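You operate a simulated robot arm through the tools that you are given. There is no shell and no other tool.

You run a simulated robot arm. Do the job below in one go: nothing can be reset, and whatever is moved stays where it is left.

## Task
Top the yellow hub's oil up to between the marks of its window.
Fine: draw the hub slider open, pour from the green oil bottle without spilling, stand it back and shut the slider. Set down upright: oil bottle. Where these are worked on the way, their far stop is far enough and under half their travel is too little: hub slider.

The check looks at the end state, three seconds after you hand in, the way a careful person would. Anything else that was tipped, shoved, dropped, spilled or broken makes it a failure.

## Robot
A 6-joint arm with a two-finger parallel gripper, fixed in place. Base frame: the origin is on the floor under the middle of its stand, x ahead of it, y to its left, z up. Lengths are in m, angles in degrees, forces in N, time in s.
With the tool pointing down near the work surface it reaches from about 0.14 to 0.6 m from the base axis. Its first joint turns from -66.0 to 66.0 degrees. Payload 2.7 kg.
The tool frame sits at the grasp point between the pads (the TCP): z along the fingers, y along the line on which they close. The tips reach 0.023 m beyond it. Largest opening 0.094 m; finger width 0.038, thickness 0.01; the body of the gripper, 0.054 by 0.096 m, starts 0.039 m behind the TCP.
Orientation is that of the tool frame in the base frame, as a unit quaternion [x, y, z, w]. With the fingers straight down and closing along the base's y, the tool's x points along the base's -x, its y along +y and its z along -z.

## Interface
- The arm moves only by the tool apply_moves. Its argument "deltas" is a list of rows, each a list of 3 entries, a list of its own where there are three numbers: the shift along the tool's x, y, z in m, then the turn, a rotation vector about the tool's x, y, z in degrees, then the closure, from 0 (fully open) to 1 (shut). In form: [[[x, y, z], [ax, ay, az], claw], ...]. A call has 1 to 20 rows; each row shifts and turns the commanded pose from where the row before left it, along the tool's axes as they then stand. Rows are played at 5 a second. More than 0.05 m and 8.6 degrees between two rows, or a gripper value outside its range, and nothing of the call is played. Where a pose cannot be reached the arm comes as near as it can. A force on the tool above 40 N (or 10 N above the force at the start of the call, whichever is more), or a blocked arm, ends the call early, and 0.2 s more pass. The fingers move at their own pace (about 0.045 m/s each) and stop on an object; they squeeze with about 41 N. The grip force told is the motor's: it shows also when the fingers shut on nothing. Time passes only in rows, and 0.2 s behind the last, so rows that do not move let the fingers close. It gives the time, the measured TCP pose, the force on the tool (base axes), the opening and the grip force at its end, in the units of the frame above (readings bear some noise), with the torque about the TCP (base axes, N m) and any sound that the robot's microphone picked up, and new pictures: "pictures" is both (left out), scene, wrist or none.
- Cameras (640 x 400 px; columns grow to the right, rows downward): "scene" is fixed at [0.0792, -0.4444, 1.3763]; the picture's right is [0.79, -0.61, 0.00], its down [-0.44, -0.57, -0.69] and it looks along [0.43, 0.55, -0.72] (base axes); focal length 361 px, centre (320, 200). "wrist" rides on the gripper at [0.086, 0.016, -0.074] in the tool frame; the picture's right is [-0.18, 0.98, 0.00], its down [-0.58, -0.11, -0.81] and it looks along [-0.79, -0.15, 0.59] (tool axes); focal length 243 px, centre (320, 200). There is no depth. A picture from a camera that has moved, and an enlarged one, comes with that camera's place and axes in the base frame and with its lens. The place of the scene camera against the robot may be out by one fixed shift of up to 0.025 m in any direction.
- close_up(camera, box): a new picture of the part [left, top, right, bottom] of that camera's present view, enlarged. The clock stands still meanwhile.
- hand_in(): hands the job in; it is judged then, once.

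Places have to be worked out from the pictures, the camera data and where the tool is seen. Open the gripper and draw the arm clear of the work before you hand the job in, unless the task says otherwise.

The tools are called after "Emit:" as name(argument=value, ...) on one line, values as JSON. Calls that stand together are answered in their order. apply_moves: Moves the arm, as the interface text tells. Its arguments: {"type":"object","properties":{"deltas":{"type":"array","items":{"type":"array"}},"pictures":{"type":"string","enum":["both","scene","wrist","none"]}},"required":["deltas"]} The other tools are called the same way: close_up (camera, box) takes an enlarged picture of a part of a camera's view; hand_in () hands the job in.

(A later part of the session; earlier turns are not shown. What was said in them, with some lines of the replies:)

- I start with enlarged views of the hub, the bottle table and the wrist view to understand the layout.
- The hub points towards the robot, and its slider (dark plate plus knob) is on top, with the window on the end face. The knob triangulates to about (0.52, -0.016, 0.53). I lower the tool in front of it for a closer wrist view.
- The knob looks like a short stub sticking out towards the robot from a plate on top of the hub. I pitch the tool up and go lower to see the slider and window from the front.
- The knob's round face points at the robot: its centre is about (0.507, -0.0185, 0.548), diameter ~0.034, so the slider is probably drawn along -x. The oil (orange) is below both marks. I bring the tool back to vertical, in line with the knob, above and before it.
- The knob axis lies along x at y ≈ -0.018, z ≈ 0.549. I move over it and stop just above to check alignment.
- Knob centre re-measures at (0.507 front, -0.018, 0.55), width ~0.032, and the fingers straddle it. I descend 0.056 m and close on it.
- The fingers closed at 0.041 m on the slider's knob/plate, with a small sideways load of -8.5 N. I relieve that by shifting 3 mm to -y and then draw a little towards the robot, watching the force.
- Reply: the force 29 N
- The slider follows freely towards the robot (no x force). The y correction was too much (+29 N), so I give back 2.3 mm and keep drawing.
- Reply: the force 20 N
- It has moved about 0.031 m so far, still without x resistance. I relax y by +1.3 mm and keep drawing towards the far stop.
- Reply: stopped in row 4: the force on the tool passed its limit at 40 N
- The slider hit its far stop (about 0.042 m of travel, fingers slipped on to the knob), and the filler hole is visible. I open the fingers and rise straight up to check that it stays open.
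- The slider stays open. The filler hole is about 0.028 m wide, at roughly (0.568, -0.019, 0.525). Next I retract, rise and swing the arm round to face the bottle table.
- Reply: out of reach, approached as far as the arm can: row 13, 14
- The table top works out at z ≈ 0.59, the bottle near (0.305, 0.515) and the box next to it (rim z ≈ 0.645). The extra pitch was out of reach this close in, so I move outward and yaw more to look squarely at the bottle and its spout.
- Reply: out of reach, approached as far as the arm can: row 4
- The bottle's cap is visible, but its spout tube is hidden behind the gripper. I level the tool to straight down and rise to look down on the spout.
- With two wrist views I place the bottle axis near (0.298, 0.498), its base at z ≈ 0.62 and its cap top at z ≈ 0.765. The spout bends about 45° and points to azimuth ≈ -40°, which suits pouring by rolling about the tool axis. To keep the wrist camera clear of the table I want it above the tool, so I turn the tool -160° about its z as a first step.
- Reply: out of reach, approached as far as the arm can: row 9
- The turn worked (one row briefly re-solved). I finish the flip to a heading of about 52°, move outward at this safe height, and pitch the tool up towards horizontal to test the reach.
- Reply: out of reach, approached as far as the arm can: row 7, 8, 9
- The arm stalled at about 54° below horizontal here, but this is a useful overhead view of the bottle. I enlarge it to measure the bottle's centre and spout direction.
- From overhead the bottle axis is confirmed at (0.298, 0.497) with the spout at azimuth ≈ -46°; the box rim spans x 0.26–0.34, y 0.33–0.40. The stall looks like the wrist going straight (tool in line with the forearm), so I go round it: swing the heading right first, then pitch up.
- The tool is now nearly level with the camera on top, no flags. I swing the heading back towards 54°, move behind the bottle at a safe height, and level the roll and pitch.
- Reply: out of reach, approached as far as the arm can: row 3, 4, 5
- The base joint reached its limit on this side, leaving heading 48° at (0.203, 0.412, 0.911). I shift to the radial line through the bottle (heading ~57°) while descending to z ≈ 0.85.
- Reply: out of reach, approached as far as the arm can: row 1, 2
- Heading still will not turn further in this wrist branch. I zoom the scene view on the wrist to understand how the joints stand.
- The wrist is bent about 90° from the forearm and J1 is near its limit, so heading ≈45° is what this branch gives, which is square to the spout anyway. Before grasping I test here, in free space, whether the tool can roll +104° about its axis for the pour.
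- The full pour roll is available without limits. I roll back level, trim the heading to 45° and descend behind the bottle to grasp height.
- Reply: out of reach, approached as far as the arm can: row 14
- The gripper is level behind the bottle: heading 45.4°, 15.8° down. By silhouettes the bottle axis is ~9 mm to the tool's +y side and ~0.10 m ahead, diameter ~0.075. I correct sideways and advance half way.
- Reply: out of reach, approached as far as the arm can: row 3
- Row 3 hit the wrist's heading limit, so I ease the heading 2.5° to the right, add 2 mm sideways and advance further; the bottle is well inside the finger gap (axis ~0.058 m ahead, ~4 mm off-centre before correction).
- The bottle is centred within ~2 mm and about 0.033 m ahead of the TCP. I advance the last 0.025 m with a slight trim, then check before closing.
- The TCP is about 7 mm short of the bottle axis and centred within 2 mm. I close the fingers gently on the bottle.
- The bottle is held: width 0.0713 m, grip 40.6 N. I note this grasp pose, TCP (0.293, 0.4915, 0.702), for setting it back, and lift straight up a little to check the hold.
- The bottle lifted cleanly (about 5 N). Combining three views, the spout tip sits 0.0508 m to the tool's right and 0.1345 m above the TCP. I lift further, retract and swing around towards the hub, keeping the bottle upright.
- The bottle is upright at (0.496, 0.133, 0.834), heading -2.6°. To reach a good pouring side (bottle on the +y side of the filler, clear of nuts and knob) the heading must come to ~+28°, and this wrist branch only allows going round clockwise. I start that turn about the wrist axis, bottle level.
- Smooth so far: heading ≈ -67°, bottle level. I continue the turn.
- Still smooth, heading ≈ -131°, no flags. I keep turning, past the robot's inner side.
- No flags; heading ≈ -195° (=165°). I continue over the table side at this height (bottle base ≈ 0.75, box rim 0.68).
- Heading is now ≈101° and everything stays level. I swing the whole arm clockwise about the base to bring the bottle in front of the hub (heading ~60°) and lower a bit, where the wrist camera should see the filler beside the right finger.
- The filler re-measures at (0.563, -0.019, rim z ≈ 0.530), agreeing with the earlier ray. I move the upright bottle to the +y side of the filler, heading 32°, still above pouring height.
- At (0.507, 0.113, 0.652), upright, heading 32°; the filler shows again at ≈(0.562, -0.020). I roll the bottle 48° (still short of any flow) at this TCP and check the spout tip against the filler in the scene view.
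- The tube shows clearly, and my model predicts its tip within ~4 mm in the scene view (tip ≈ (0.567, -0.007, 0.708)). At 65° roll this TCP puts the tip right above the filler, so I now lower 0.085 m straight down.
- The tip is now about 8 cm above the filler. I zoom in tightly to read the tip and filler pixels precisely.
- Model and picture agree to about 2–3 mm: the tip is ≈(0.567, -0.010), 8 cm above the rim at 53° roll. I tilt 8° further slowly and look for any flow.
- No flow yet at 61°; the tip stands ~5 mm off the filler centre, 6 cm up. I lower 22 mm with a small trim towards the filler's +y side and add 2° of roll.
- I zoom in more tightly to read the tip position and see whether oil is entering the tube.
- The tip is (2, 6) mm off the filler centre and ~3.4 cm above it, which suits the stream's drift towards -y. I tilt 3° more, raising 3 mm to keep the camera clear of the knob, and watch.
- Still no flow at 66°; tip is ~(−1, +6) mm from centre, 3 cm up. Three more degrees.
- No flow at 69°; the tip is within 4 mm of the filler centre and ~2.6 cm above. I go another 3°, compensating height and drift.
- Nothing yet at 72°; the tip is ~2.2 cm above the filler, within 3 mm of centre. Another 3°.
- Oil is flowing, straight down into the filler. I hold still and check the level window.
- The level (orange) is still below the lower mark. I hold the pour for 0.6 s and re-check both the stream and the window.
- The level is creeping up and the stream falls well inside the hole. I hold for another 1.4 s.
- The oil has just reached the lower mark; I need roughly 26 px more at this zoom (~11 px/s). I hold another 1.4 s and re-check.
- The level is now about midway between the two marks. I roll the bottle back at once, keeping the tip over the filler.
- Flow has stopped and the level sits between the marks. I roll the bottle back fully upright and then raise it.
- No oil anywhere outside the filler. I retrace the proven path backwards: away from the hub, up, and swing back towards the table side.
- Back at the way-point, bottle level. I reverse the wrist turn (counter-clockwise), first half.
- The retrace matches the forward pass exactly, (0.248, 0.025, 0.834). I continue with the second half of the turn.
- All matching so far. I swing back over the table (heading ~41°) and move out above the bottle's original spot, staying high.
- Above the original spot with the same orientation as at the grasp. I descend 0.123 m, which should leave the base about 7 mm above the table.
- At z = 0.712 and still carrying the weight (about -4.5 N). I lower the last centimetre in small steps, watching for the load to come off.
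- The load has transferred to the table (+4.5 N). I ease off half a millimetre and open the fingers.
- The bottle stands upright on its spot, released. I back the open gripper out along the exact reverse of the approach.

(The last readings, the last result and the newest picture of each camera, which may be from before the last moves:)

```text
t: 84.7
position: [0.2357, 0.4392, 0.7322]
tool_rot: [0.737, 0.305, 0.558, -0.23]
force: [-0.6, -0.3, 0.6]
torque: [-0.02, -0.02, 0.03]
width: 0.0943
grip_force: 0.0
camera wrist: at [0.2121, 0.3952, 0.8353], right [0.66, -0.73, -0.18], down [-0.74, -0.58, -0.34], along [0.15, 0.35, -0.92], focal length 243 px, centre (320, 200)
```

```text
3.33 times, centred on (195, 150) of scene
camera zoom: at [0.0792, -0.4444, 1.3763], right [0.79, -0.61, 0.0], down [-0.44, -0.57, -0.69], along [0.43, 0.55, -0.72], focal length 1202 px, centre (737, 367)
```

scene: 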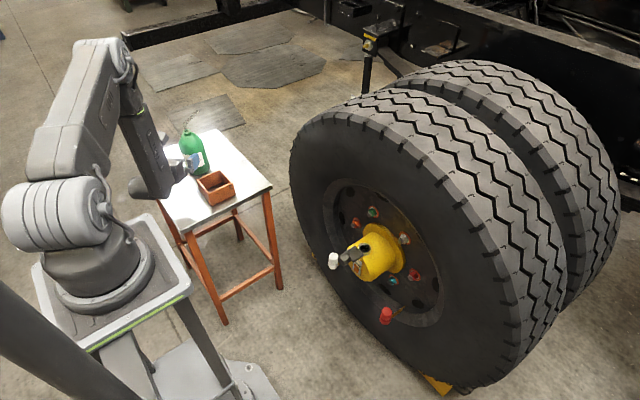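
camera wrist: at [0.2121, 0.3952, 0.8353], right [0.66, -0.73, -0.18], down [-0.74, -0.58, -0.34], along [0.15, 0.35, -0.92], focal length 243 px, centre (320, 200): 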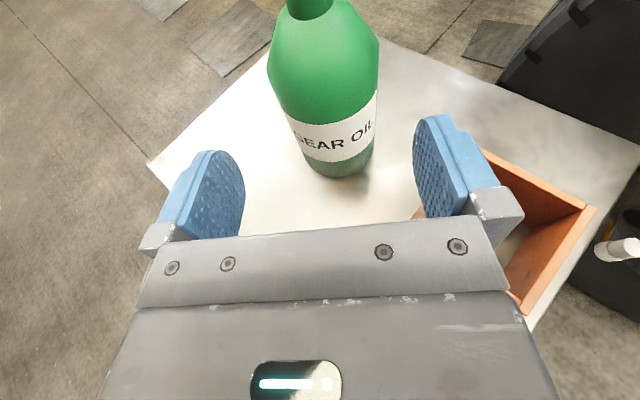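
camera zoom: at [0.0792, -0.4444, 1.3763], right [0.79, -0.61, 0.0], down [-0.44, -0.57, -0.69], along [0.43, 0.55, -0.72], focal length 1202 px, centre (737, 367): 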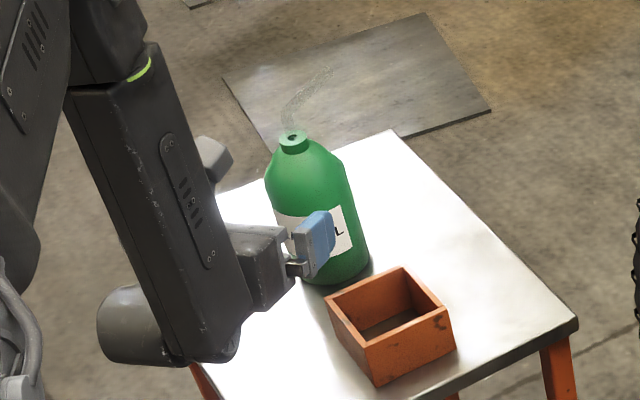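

The bottle stands upright, the box is untouched and the gripper is clear. I rise and swing back towards the hub.

Emit:
apply_moves(deltas=[[[0.0385, 0, -0.0109], [0, 0, 0], 0], [[0.0385, 0, -0.0109], [0, 0, 0], 0], [[0.0385, 0, -0.0109], [0, 0, 0], 0], [[0.0031, 0.0455, 0.0111], [-5.195, 0, 1.477], 0], [[0.0031, 0.0455, 0.0111], [-5.195, 0, 1.477], 0], [[0.0031, 0.0455, 0.0111], [-5.195, 0, 1.477], 0], [[0.0031, 0.0455, 0.0111], [-5.195, 0, 1.477], 0], [[0.0031, 0.0455, 0.0111], [-5.195, 0, 1.477], 0], [[0.0031, 0.0455, 0.0111], [-5.195, 0, 1.477], 0], [[0.0031, 0.0455, 0.0111], [-5.195, 0, 1.477], 0], [[0.0031, 0.0455, 0.0111], [-5.195, 0, 1.477], 0], [[0, 0, 0], [0, 0, 0], 0]], pictures="both")

Emit:
close_up(camera="scene", box=[130, 90, 280, 220])

```text
t: 87.3
position: [0.4699, 0.1573, 0.85]
tool_rot: [0.796, 0.009, 0.605, -0.007]
force: [-0.3, -0.2, 0.1]
torque: [-0.01, -0.02, -0.06]
width: 0.0937
grip_force: 0.1
camera wrist: at [0.4215, 0.1408, 0.9535], right [-0.02, -0.98, -0.18], down [-0.94, 0.09, -0.34], along [0.35, 0.16, -0.92], focal length 243 px, centre (320, 200)
```

scene: 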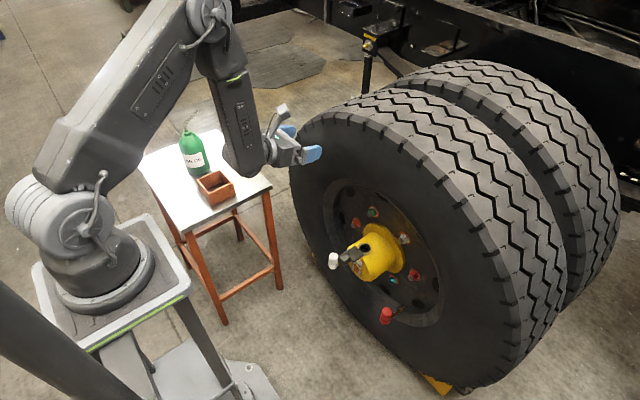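
wrist: 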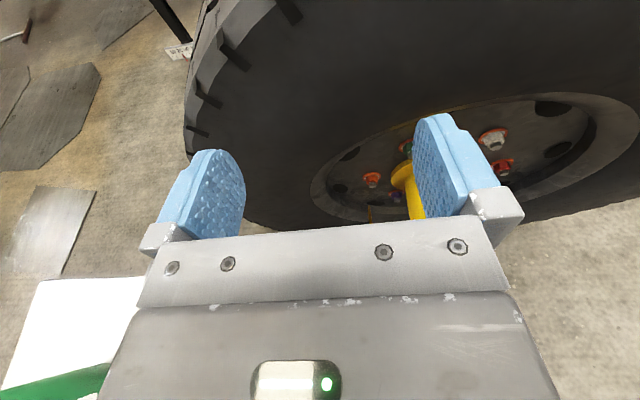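

```text
3.08 times, centred on (205, 155) of scene
camera zoom: at [0.0791, -0.4444, 1.3763], right [0.79, -0.61, 0.0], down [-0.44, -0.57, -0.69], along [0.43, 0.55, -0.72], focal length 1110 px, centre (674, 338)
```

zoom: 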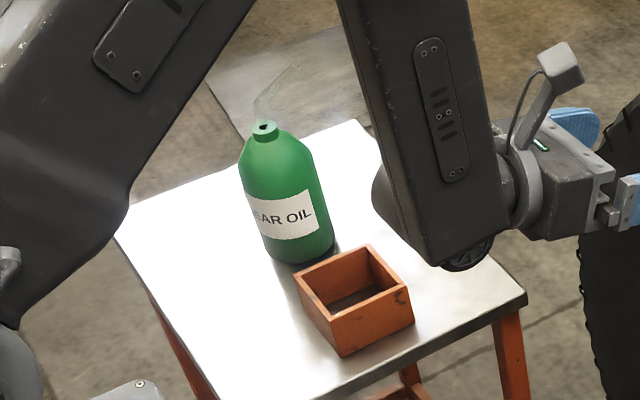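

The bottle stands as before. I now turn the wrist right and then pitch the tool back down to vertical, in free space in front of the hub.

Emit:
apply_moves(deltas=[[[-0.0004, 0.0207, -0.0014], [-7.694, 0, 2.194], 0], [[-0.0004, 0.0207, -0.0014], [-7.694, 0, 2.194], 0], [[-0.0004, 0.0207, -0.0014], [-7.694, 0, 2.194], 0], [[-0.0004, 0.0207, -0.0014], [-7.694, 0, 2.194], 0], [[-0.0004, 0.0207, -0.0014], [-7.694, 0, 2.194], 0], [[-0.0004, 0.0207, -0.0014], [-7.694, 0, 2.194], 0], [[-0.0004, 0.0207, -0.0014], [-7.694, 0, 2.194], 0], [[-0.0004, 0.0207, -0.0014], [-7.694, 0, 2.194], 0], [[-0.0004, 0.0207, -0.0014], [-7.694, 0, 2.194], 0], [[0, 0, 0], [0, -8.2, 0], 0], [[0, 0, 0], [0, -8.2, 0], 0], [[0, 0, 0], [0, -8.2, 0], 0], [[0, 0, 0], [0, -8.2, 0], 0], [[0, 0, 0], [0, -8.2, 0], 0], [[0, 0, 0], [0, -8.2, 0], 0], [[0, 0, 0], [0, -8.2, 0], 0], [[0, 0, 0], [0, -8.2, 0], 0], [[0, 0, 0], [0, -8.5, 0], 0]], pictures="both")

```text
t: 91.1
position: [0.372, 0.0155, 0.8497]
tool_rot: [0.817, -0.576, 0.001, -0.001]
force: [0.4, 0.1, -0.2]
torque: [-0.03, 0.03, -0.02]
width: 0.094
grip_force: 0.1
camera wrist: at [0.385, -0.0707, 0.9259], right [-0.99, -0.16, 0.0], down [-0.1, 0.58, 0.81], along [-0.12, 0.8, -0.59], focal length 243 px, centre (320, 200)
```

scene: 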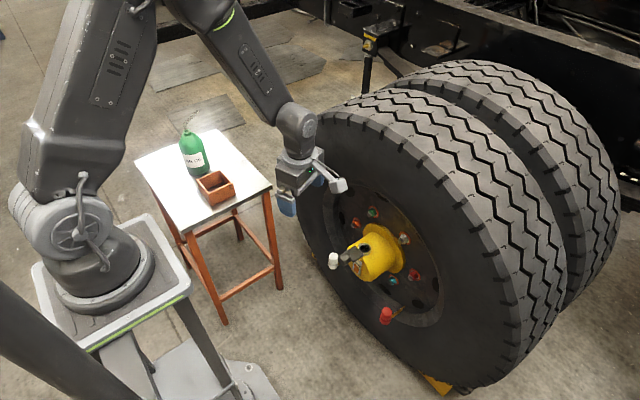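
wrist: 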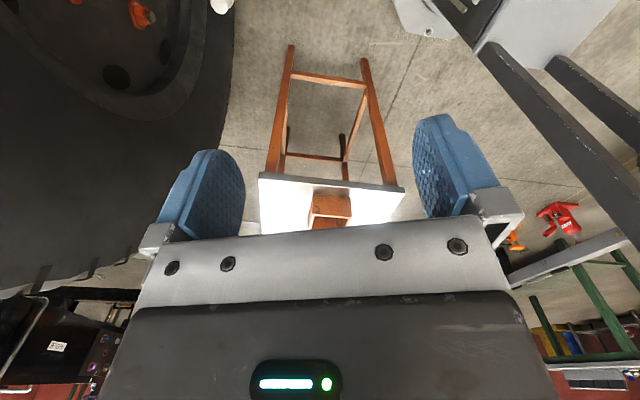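

The tool points straight down again without any flags. I rotate it about its axis back to the standard orientation (camera towards the robot).

Emit:
apply_moves(deltas=[[[0, 0, 0], [0, 0, 7.836], 0], [[0, 0, 0], [0, 0, 7.836], 0], [[0, 0, 0], [0, 0, 7.836], 0], [[0, 0, 0], [0, 0, 7.836], 0], [[0, 0, 0], [0, 0, 7.836], 0], [[0, 0, 0], [0, 0, 7.836], 0], [[0, 0, 0], [0, 0, 7.836], 0], [[0, 0, 0], [0, 0, 7.836], 0], [[0, 0, 0], [0, 0, 7.836], 0], [[0, 0, 0], [0, 0, 7.836], 0], [[0, 0, 0], [0, 0, 7.836], 0], [[0, 0, 0], [0, 0, 7.836], 0], [[0, 0, 0], [0, 0, 7.836], 0], [[0, 0, 0], [0, 0, 7.836], 0], [[0, 0, 0], [0, 0, 0], 0]], pictures="both")

```text
t: 94.3
position: [0.3723, 0.0153, 0.8499]
tool_rot: [0.003, 1.0, 0.0, 0.002]
force: [0.4, 0.4, -0.1]
torque: [0.02, -0.03, -0.04]
width: 0.0939
grip_force: 0.0
camera wrist: at [0.2846, 0.0334, 0.925], right [0.19, 0.98, 0.0], down [0.58, -0.11, 0.81], along [0.79, -0.15, -0.59], focal length 243 px, centre (320, 200)
```

scene: 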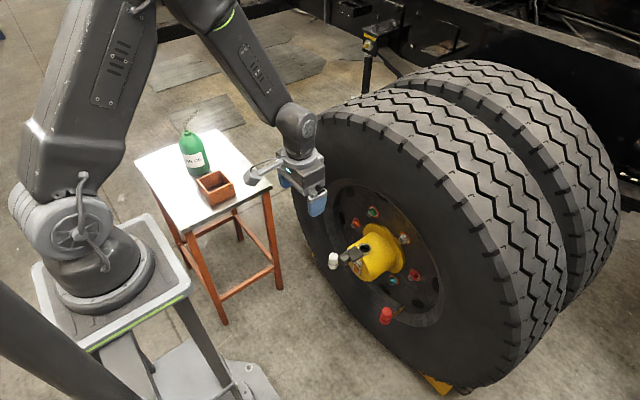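
wrist: 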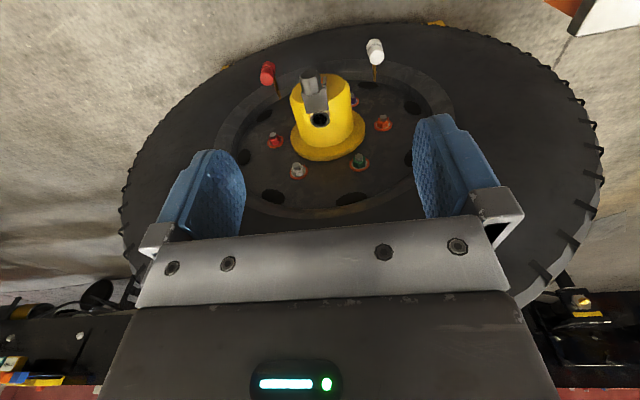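

Back in the standard pose. The filler is open and clean. I approach above the knob (now at x ≈ 0.465–0.49, y ≈ -0.020) to shut the slider.

Emit:
apply_moves(deltas=[[[-0.0168, -0.006, 0.0383], [0, 0, 0], 0], [[-0.0168, -0.006, 0.0383], [0, 0, 0], 0], [[-0.0168, -0.006, 0.0383], [0, 0, 0], 0], [[-0.0168, -0.006, 0.0383], [0, 0, 0], 0], [[-0.0168, -0.006, 0.0383], [0, 0, 0], 0], [[-0.0168, -0.006, 0.0383], [0, 0, 0], 0], [[0, 0, 0], [0, 0.2, -0.3], 0]], pictures="both")

Emit:
close_up(camera="wrist", box=[220, 20, 460, 220])

```text
t: 95.9
position: [0.4756, -0.0204, 0.6192]
tool_rot: [0.0, 1.0, 0.001, 0.0]
force: [0.9, 0.8, -0.7]
torque: [-0.02, 0.01, 0.01]
width: 0.094
grip_force: 0.0
camera wrist: at [0.3868, -0.0038, 0.6946], right [0.18, 0.98, 0.0], down [0.58, -0.11, 0.81], along [0.79, -0.15, -0.59], focal length 243 px, centre (320, 200)
```

scene: 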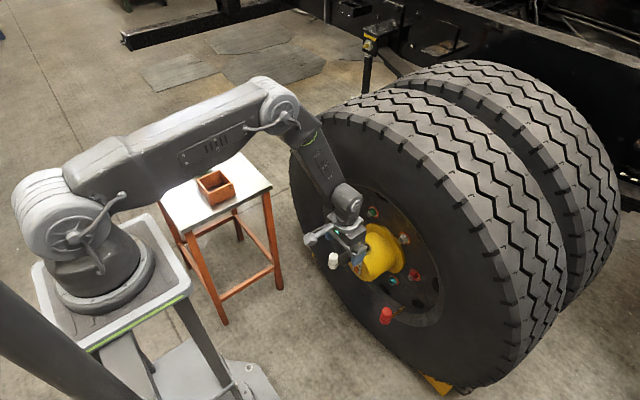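
wrist: 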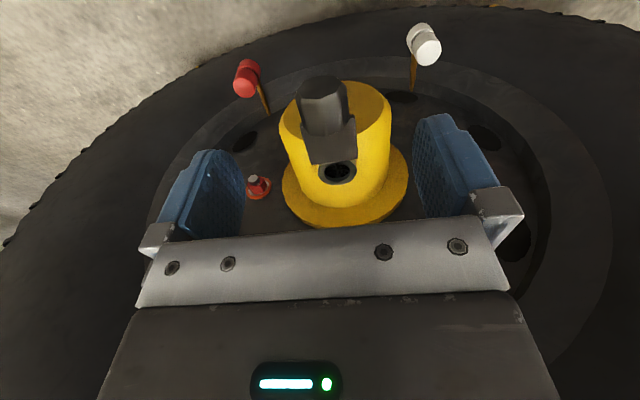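

```text
2.00 times, centred on (340, 120) of wrist
camera zoom: at [0.3868, -0.0038, 0.6946], right [0.18, 0.98, 0.0], down [0.58, -0.11, 0.81], along [0.79, -0.15, -0.59], focal length 485 px, centre (280, 360)
```

zoom: 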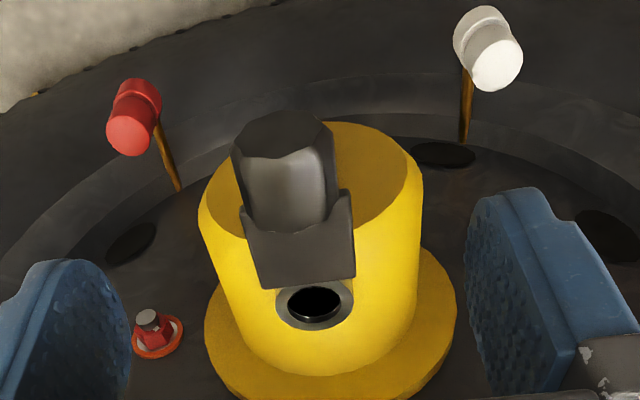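

The knob's front face measures x ≈ 0.465, y ≈ -0.018, z ≈ 0.549. I descend around it and close the fingers.

Emit:
apply_moves(deltas=[[[0, 0.001, 0.033], [0, 0, 0], 0], [[0, 0, 0.033], [0, 0, 0], 0], [[0, 0, 0], [0, 0, 0], 0], [[0, 0, 0], [0, 0, 0], 0.5], [[0, 0, 0], [0, 0, 0], 0.7], [[0, 0, 0], [0, 0, 0], 1], [[0, 0, 0], [0, 0, 0], 1], [[0, 0, 0], [0, 0, 0], 1]], pictures="wrist")

```text
t: 97.7
position: [0.4737, -0.0197, 0.5564]
tool_rot: [0.0, 1.0, 0.0, 0.0]
force: [0.6, 6.2, -1.4]
torque: [0.04, 0.05, -0.34]
width: 0.0309
grip_force: 45.0
camera wrist: at [0.386, -0.0028, 0.6304], right [0.18, 0.98, 0.0], down [0.58, -0.11, 0.81], along [0.79, -0.15, -0.59], focal length 243 px, centre (320, 200)
```

wrist: 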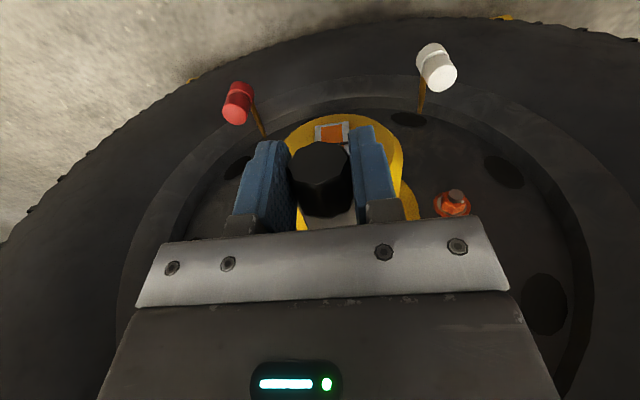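

The knob is gripped (0.031 m). I push the slider towards the wheel in small steps.

Emit:
apply_moves(deltas=[[[-0.004, 0.0004, 0], [0, 0, 0], 1], [[-0.005, 0, 0], [0, 0, 0], 1], [[-0.005, 0, 0], [0, 0, 0], 1], [[-0.005, 0, 0], [0, 0, 0], 1], [[0, 0, 0], [0, 0, 0], 1]], pictures="wrist")

```text
t: 98.9
position: [0.4939, -0.0206, 0.5549]
tool_rot: [-0.001, 1.0, 0.0, 0.0]
force: [-1.5, 3.2, 4.4]
torque: [0.06, 0.17, -0.58]
width: 0.0305
grip_force: 45.2
camera wrist: at [0.4057, -0.0028, 0.6304], right [0.18, 0.98, 0.0], down [0.58, -0.11, 0.81], along [0.79, -0.15, -0.59], focal length 243 px, centre (320, 200)
```

wrist: 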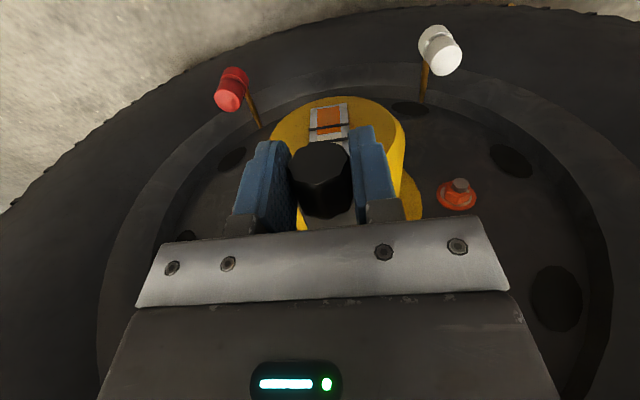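

It slides easily (20 mm so far). I continue to the closed stop.

Emit:
apply_moves(deltas=[[[-0.005, 0.0002, -0.0003], [0, 0, 0], 1], [[-0.005, 0, 0], [0, 0, 0], 1], [[-0.005, 0, 0], [0, 0, 0], 1], [[-0.004, 0, 0], [0, 0, 0], 1], [[0, 0, 0], [0, 0, 0], 1]], pictures="wrist")

```text
t: 100.1
position: [0.5112, -0.019, 0.5553]
tool_rot: [-0.001, 1.0, 0.0, 0.0]
force: [-0.8, -2.1, 6.9]
torque: [0.0, 0.14, -0.58]
width: 0.0305
grip_force: 45.4
camera wrist: at [0.4243, -0.0028, 0.6304], right [0.18, 0.98, 0.0], down [0.58, -0.11, 0.81], along [0.79, -0.15, -0.59], focal length 243 px, centre (320, 200)
```

wrist: 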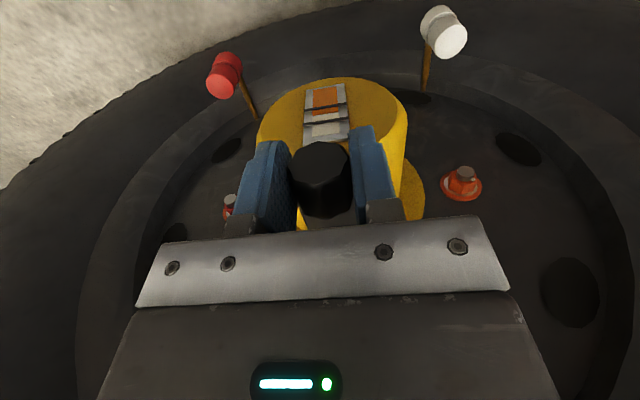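

About 38 mm closed, no stop yet. Small steps until the stop is felt.

Emit:
apply_moves(deltas=[[[-0.002, 0, 0.0003], [0, 0, 0], 1], [[-0.002, 0, 0], [0, 0, 0], 1], [[-0.0015, 0, 0], [0, 0, 0], 1], [[0, 0, 0], [0, 0, 0], 1]], pictures="wrist")

```text
t: 101.1
position: [0.5161, -0.0203, 0.5563]
tool_rot: [0.0, 1.0, 0.0, -0.002]
force: [-8.5, -9.8, 11.4]
torque: [-0.09, -0.27, -0.6]
width: 0.0305
grip_force: 45.0
camera wrist: at [0.4289, -0.0027, 0.6307], right [0.18, 0.98, 0.0], down [0.58, -0.11, 0.8], along [0.79, -0.15, -0.59], focal length 243 px, centre (320, 200)
```

wrist: 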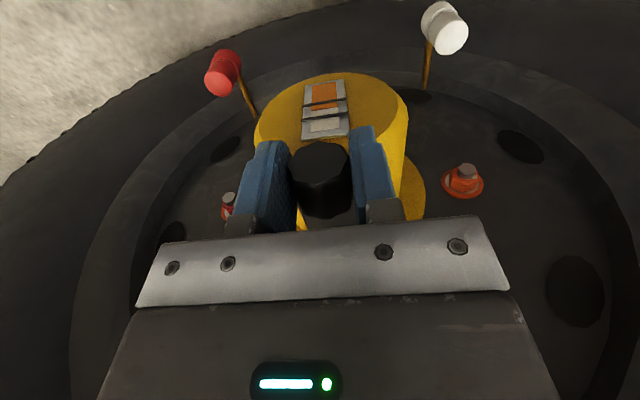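

Resistance appears at the expected closed position (travel 42 mm, Fx = -8.5 N). One last millimetre to seat it, then I check the window closely.

Emit:
apply_moves(deltas=[[[-0.001, -0.0005, -0.0005], [0, 0, 0], 1], [[0, 0, 0], [0, 0, 0], 1]], pictures="wrist")

Emit:
close_up(camera="wrist", box=[280, 70, 370, 150])

```text
t: 101.7
position: [0.5164, -0.0188, 0.5548]
tool_rot: [0.001, 1.0, 0.0, -0.003]
force: [-14.7, -8.2, 10.9]
torque: [-0.07, -0.16, -0.64]
width: 0.0305
grip_force: 45.2
camera wrist: at [0.4293, -0.0027, 0.6308], right [0.18, 0.98, 0.0], down [0.58, -0.11, 0.8], along [0.79, -0.15, -0.59], focal length 243 px, centre (320, 200)
```

wrist: 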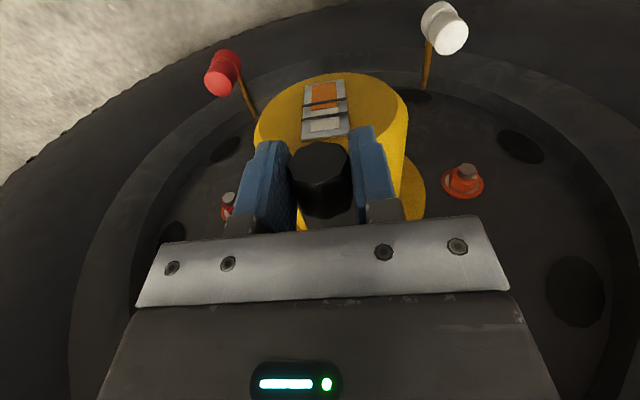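

```text
5.00 times, centred on (325, 110) of wrist
camera zoom: at [0.4293, -0.0027, 0.6308], right [0.18, 0.98, 0.0], down [0.58, -0.11, 0.8], along [0.79, -0.15, -0.59], focal length 1213 px, centre (295, 650)
```

zoom: 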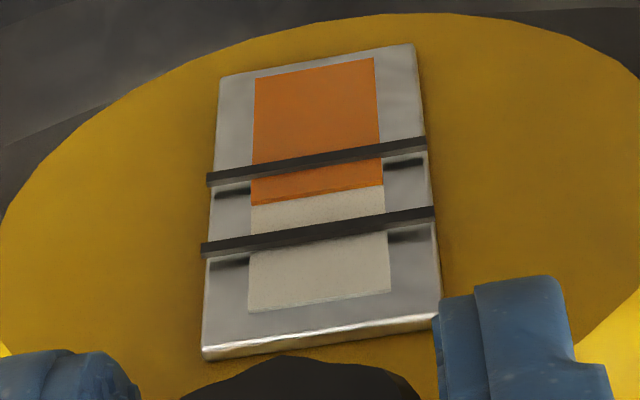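

The slider is fully shut (Fx -15 N at the stop). I relax the load, open the fingers and rise clear.

Emit:
apply_moves(deltas=[[[0.0012, -0.0006, -0.0008], [0, 0, 0], 1], [[0, 0, 0], [0, 0, 0], 0.6], [[0, 0, 0], [0, 0, 0], 0.2], [[0, 0, 0], [0, 0, 0], 0], [[0, 0, 0], [0, 0, 0], 0], [[0, 0, -0.03], [0, 0, 0], 0], [[0, 0, -0.04], [0, 0, 0], 0], [[0.02, 0, -0.02], [0, 0, 0], 0]], pictures="both")

Emit:
close_up(camera="scene", box=[330, 205, 430, 290])

Emit:
close_up(camera="wrist", box=[270, 60, 410, 190])

```text
t: 103.5
position: [0.497, -0.0213, 0.6496]
tool_rot: [-0.001, 1.0, 0.0, 0.0]
force: [-0.6, -0.4, 0.2]
torque: [0.02, -0.01, -0.02]
width: 0.094
grip_force: 0.0
camera wrist: at [0.4097, -0.005, 0.7238], right [0.18, 0.98, 0.0], down [0.58, -0.11, 0.81], along [0.79, -0.15, -0.59], focal length 243 px, centre (320, 200)
```

scene: 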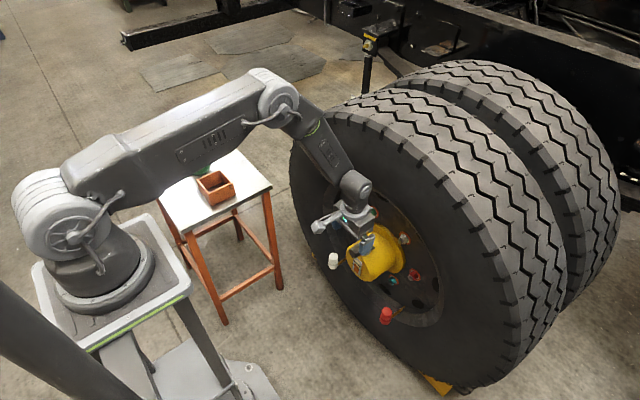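
wrist: 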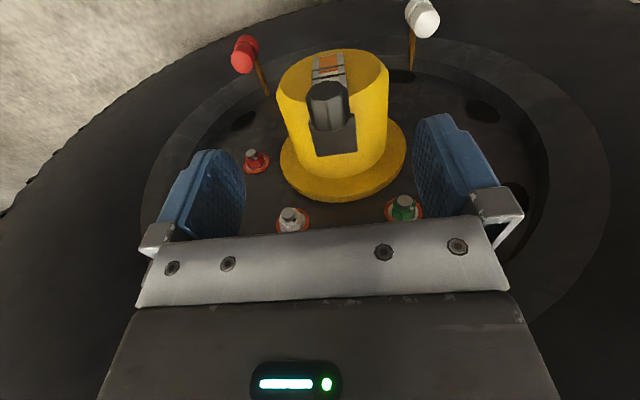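

```text
4.71 times, centred on (380, 248) of scene
camera zoom: at [0.0792, -0.4444, 1.3763], right [0.79, -0.61, 0.0], down [-0.44, -0.57, -0.69], along [0.43, 0.55, -0.72], focal length 1698 px, centre (38, -24)
```

zoom: 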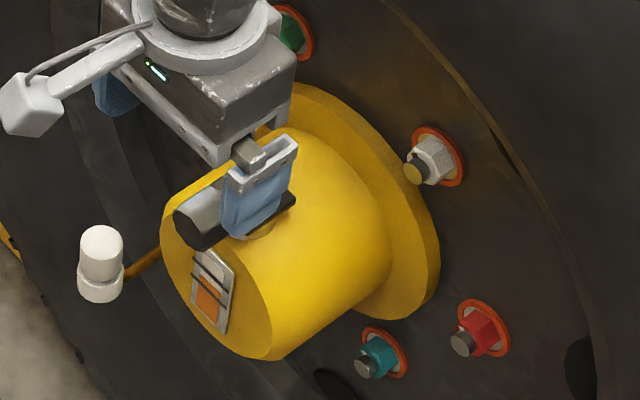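

```text
3.08 times, centred on (340, 125) of wrist
camera zoom: at [0.4097, -0.005, 0.7238], right [0.18, 0.98, 0.0], down [0.58, -0.11, 0.81], along [0.79, -0.15, -0.59], focal length 746 px, centre (258, 431)
```

zoom: 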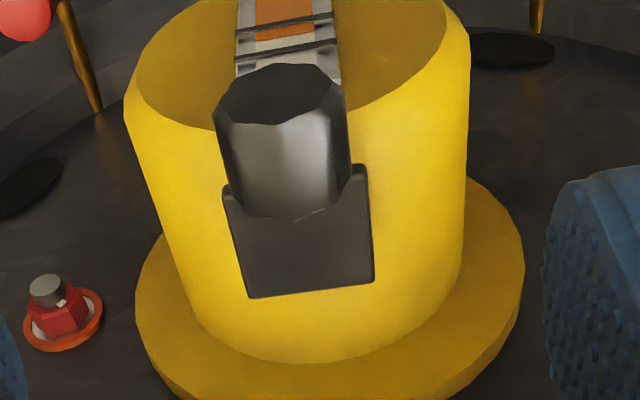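

The slider is shut over the filler. From above there is parallax on the window marks, so I go down in front of the hub for a straight-on look at the level.

Emit:
apply_moves(deltas=[[[0.045, 0, 0], [0, 0, 0], 0], [[0.045, 0, 0], [0, 0, 0], 0], [[0.004, -0.002, 0.049], [0, -7.5, 0], 0], [[0.0104, -0.002, 0.0481], [0, -7.5, 0], 0], [[0.0165, -0.002, 0.0463], [0, -7.5, 0], 0], [[0.0224, -0.002, 0.0438], [0, -7.5, 0], 0], [[0, 0, 0], [0, 0, 0], 0]], pictures="both")

Emit:
close_up(camera="wrist", box=[270, 100, 430, 220])

```text
t: 105.1
position: [0.3903, -0.0201, 0.4531]
tool_rot: [0.0, 0.966, 0.0, 0.26]
force: [0.0, 0.5, -0.4]
torque: [0.01, -0.03, 0.04]
width: 0.0939
grip_force: 0.0
out of reach, approached as far as the arm can: row 3
camera wrist: at [0.2769, -0.0007, 0.4746], right [0.16, 0.98, 0.09], down [0.1, -0.11, 0.99], along [0.98, -0.15, -0.12], focal length 243 px, centre (320, 200)
```

scene: 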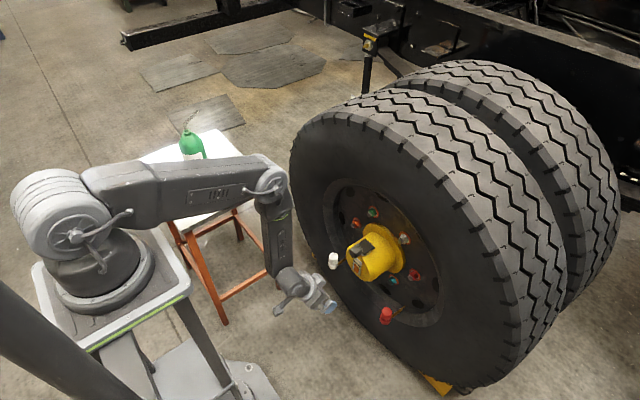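
wrist: 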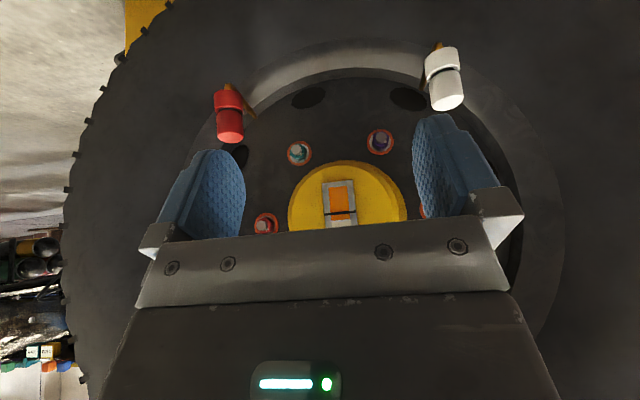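

```text
3.33 times, centred on (350, 160) of wrist
camera zoom: at [0.2769, -0.0007, 0.4746], right [0.16, 0.98, 0.09], down [0.1, -0.11, 0.99], along [0.98, -0.15, -0.12], focal length 809 px, centre (220, 333)
```

zoom: 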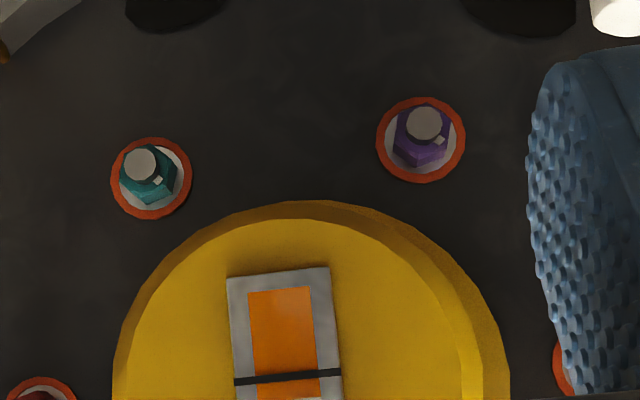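

Nearly level with the window, but its upper part is hidden by the gripper. I pitch up a little more while keeping the camera height.

Emit:
apply_moves(deltas=[[[-0.006, 0, -0.0104], [0, -6, 0], 0], [[-0.0071, 0, -0.0097], [0, -6, 0], 0], [[0, 0, 0], [0, 0, 0], 0]], pictures="wrist")

Emit:
close_up(camera="wrist", box=[300, 110, 380, 180])

```text
t: 105.9
position: [0.3899, -0.0188, 0.4767]
tool_rot: [-0.001, 0.934, 0.0, 0.358]
force: [-0.4, -0.8, 0.0]
torque: [-0.03, -0.01, 0.02]
width: 0.094
grip_force: 0.0
camera wrist: at [0.2754, -0.0009, 0.4749], right [0.14, 0.98, 0.12], down [-0.11, -0.11, 0.99], along [0.98, -0.15, 0.09], focal length 243 px, centre (320, 200)
```

wrist: 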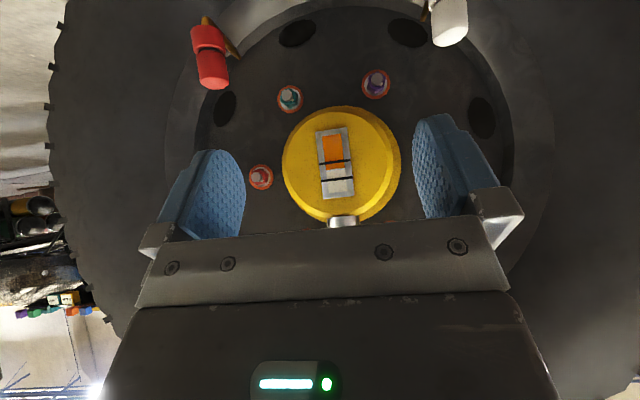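

```text
5.71 times, centred on (340, 145) of wrist
camera zoom: at [0.2754, -0.0009, 0.4749], right [0.14, 0.98, 0.12], down [-0.11, -0.11, 0.99], along [0.98, -0.15, 0.09], focal length 1386 px, centre (206, 514)
```

zoom: 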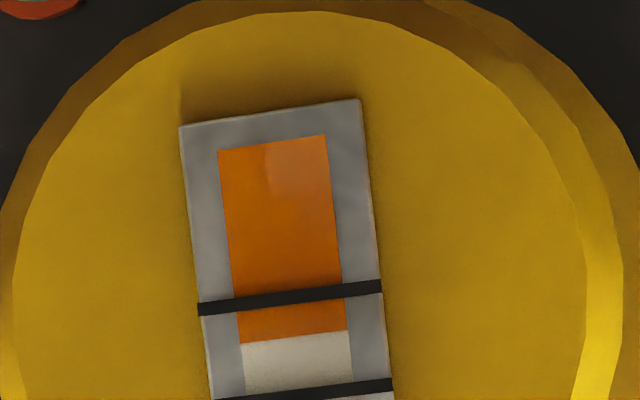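

Seen straight on, the oil level stands about 42 % of the way from the lower to the upper mark, properly between them. I raise the arm, bring the tool back to vertical and draw clear of the work.

Emit:
apply_moves(deltas=[[[-0.0301, 0, -0.0334], [0, 7, 0], 0], [[-0.0258, 0, -0.0369], [0, 7, 0], 0], [[-0.0211, 0, -0.0397], [0, 7, 0], 0], [[-0.0161, 0, -0.042], [0, 7, 0], 0], [[-0.0109, 0, -0.0437], [0, 7, 0], 0], [[-0.0055, 0, -0.0447], [0, 7, 0], 0], [[0, 0, -0.045], [0, 0, 0], 0], [[0.0, 0, -0.045], [0, 0, 0], 0], [[0, 0, 0], [0, 0, 0], 0]], pictures="both")

Emit:
close_up(camera="scene", box=[320, 190, 450, 330])

Emit:
close_up(camera="scene", box=[130, 100, 280, 230])

```text
t: 107.9
position: [0.3914, -0.0153, 0.833]
tool_rot: [0.0, 1.0, 0.0, -0.001]
force: [-0.1, 0.1, -0.4]
torque: [0.0, -0.01, 0.0]
width: 0.0941
grip_force: 0.1
out of reach, approached as far as the arm can: row 5
camera wrist: at [0.304, 0.0003, 0.9086], right [0.18, 0.98, 0.0], down [0.58, -0.11, 0.81], along [0.79, -0.15, -0.59], focal length 243 px, centre (320, 200)
```

scene: 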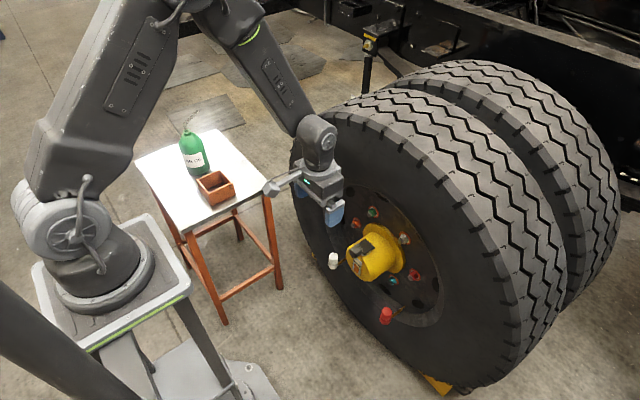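
wrist: 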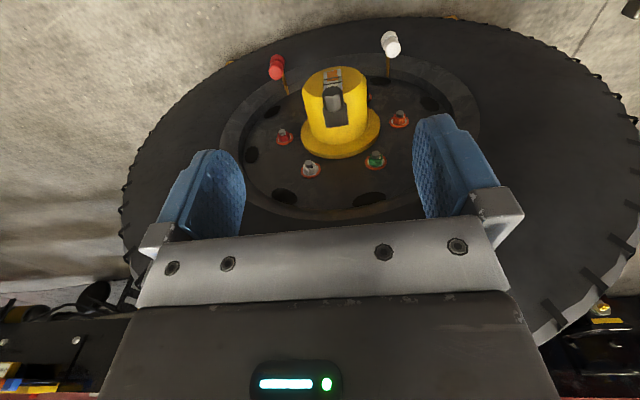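

```text
2.86 times, centred on (385, 260) of scene
camera zoom: at [0.0791, -0.4444, 1.3763], right [0.79, -0.61, 0.0], down [-0.44, -0.57, -0.69], along [0.43, 0.55, -0.72], focal length 1031 px, centre (134, 29)
```

zoom: 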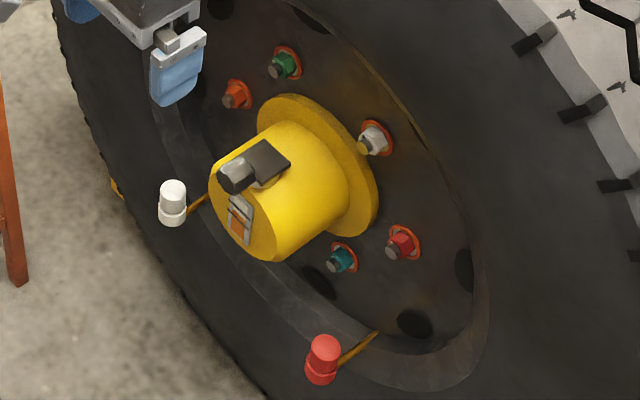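

```text
3.08 times, centred on (205, 165) of scene
camera zoom: at [0.0791, -0.4444, 1.3763], right [0.79, -0.61, 0.0], down [-0.44, -0.57, -0.69], along [0.43, 0.55, -0.72], focal length 1110 px, centre (674, 308)
```

zoom: 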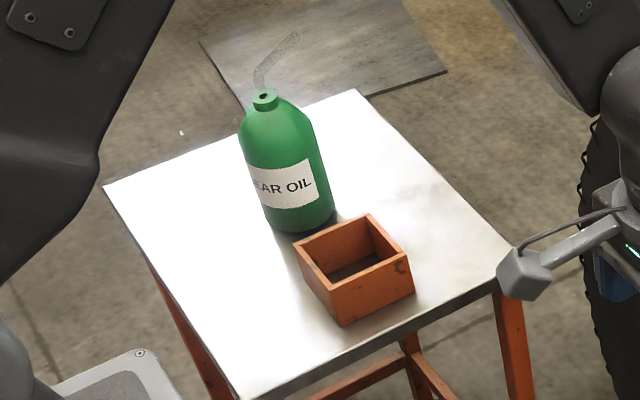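

All matches the start picture: slider shut as at the beginning, bottle upright on its spot, box and nuts untouched, no oil outside. The level is between the marks, the gripper is open and the arm is clear. I hand in.

Emit:
hand_in()

```text
The job is handed in.
```

The yellow hub's oil is topped up. The level stands about 42 % of the way from the lower mark to the upper one, seen straight on through the window.

- **Slider:** I drew it to its far stop (about 42 mm) for the pour. It is now pushed fully shut over the filler.
- **Pour:** The stream fell straight into the filler hole, and no oil shows outside it in the pictures.
- **Bottle:** It stands upright on its original spot on the table, next to the box, which was not touched.
- **Arm:** The gripper is open and the arm is clear of the hub and table.

The job is handed in; I have not seen the check's result.
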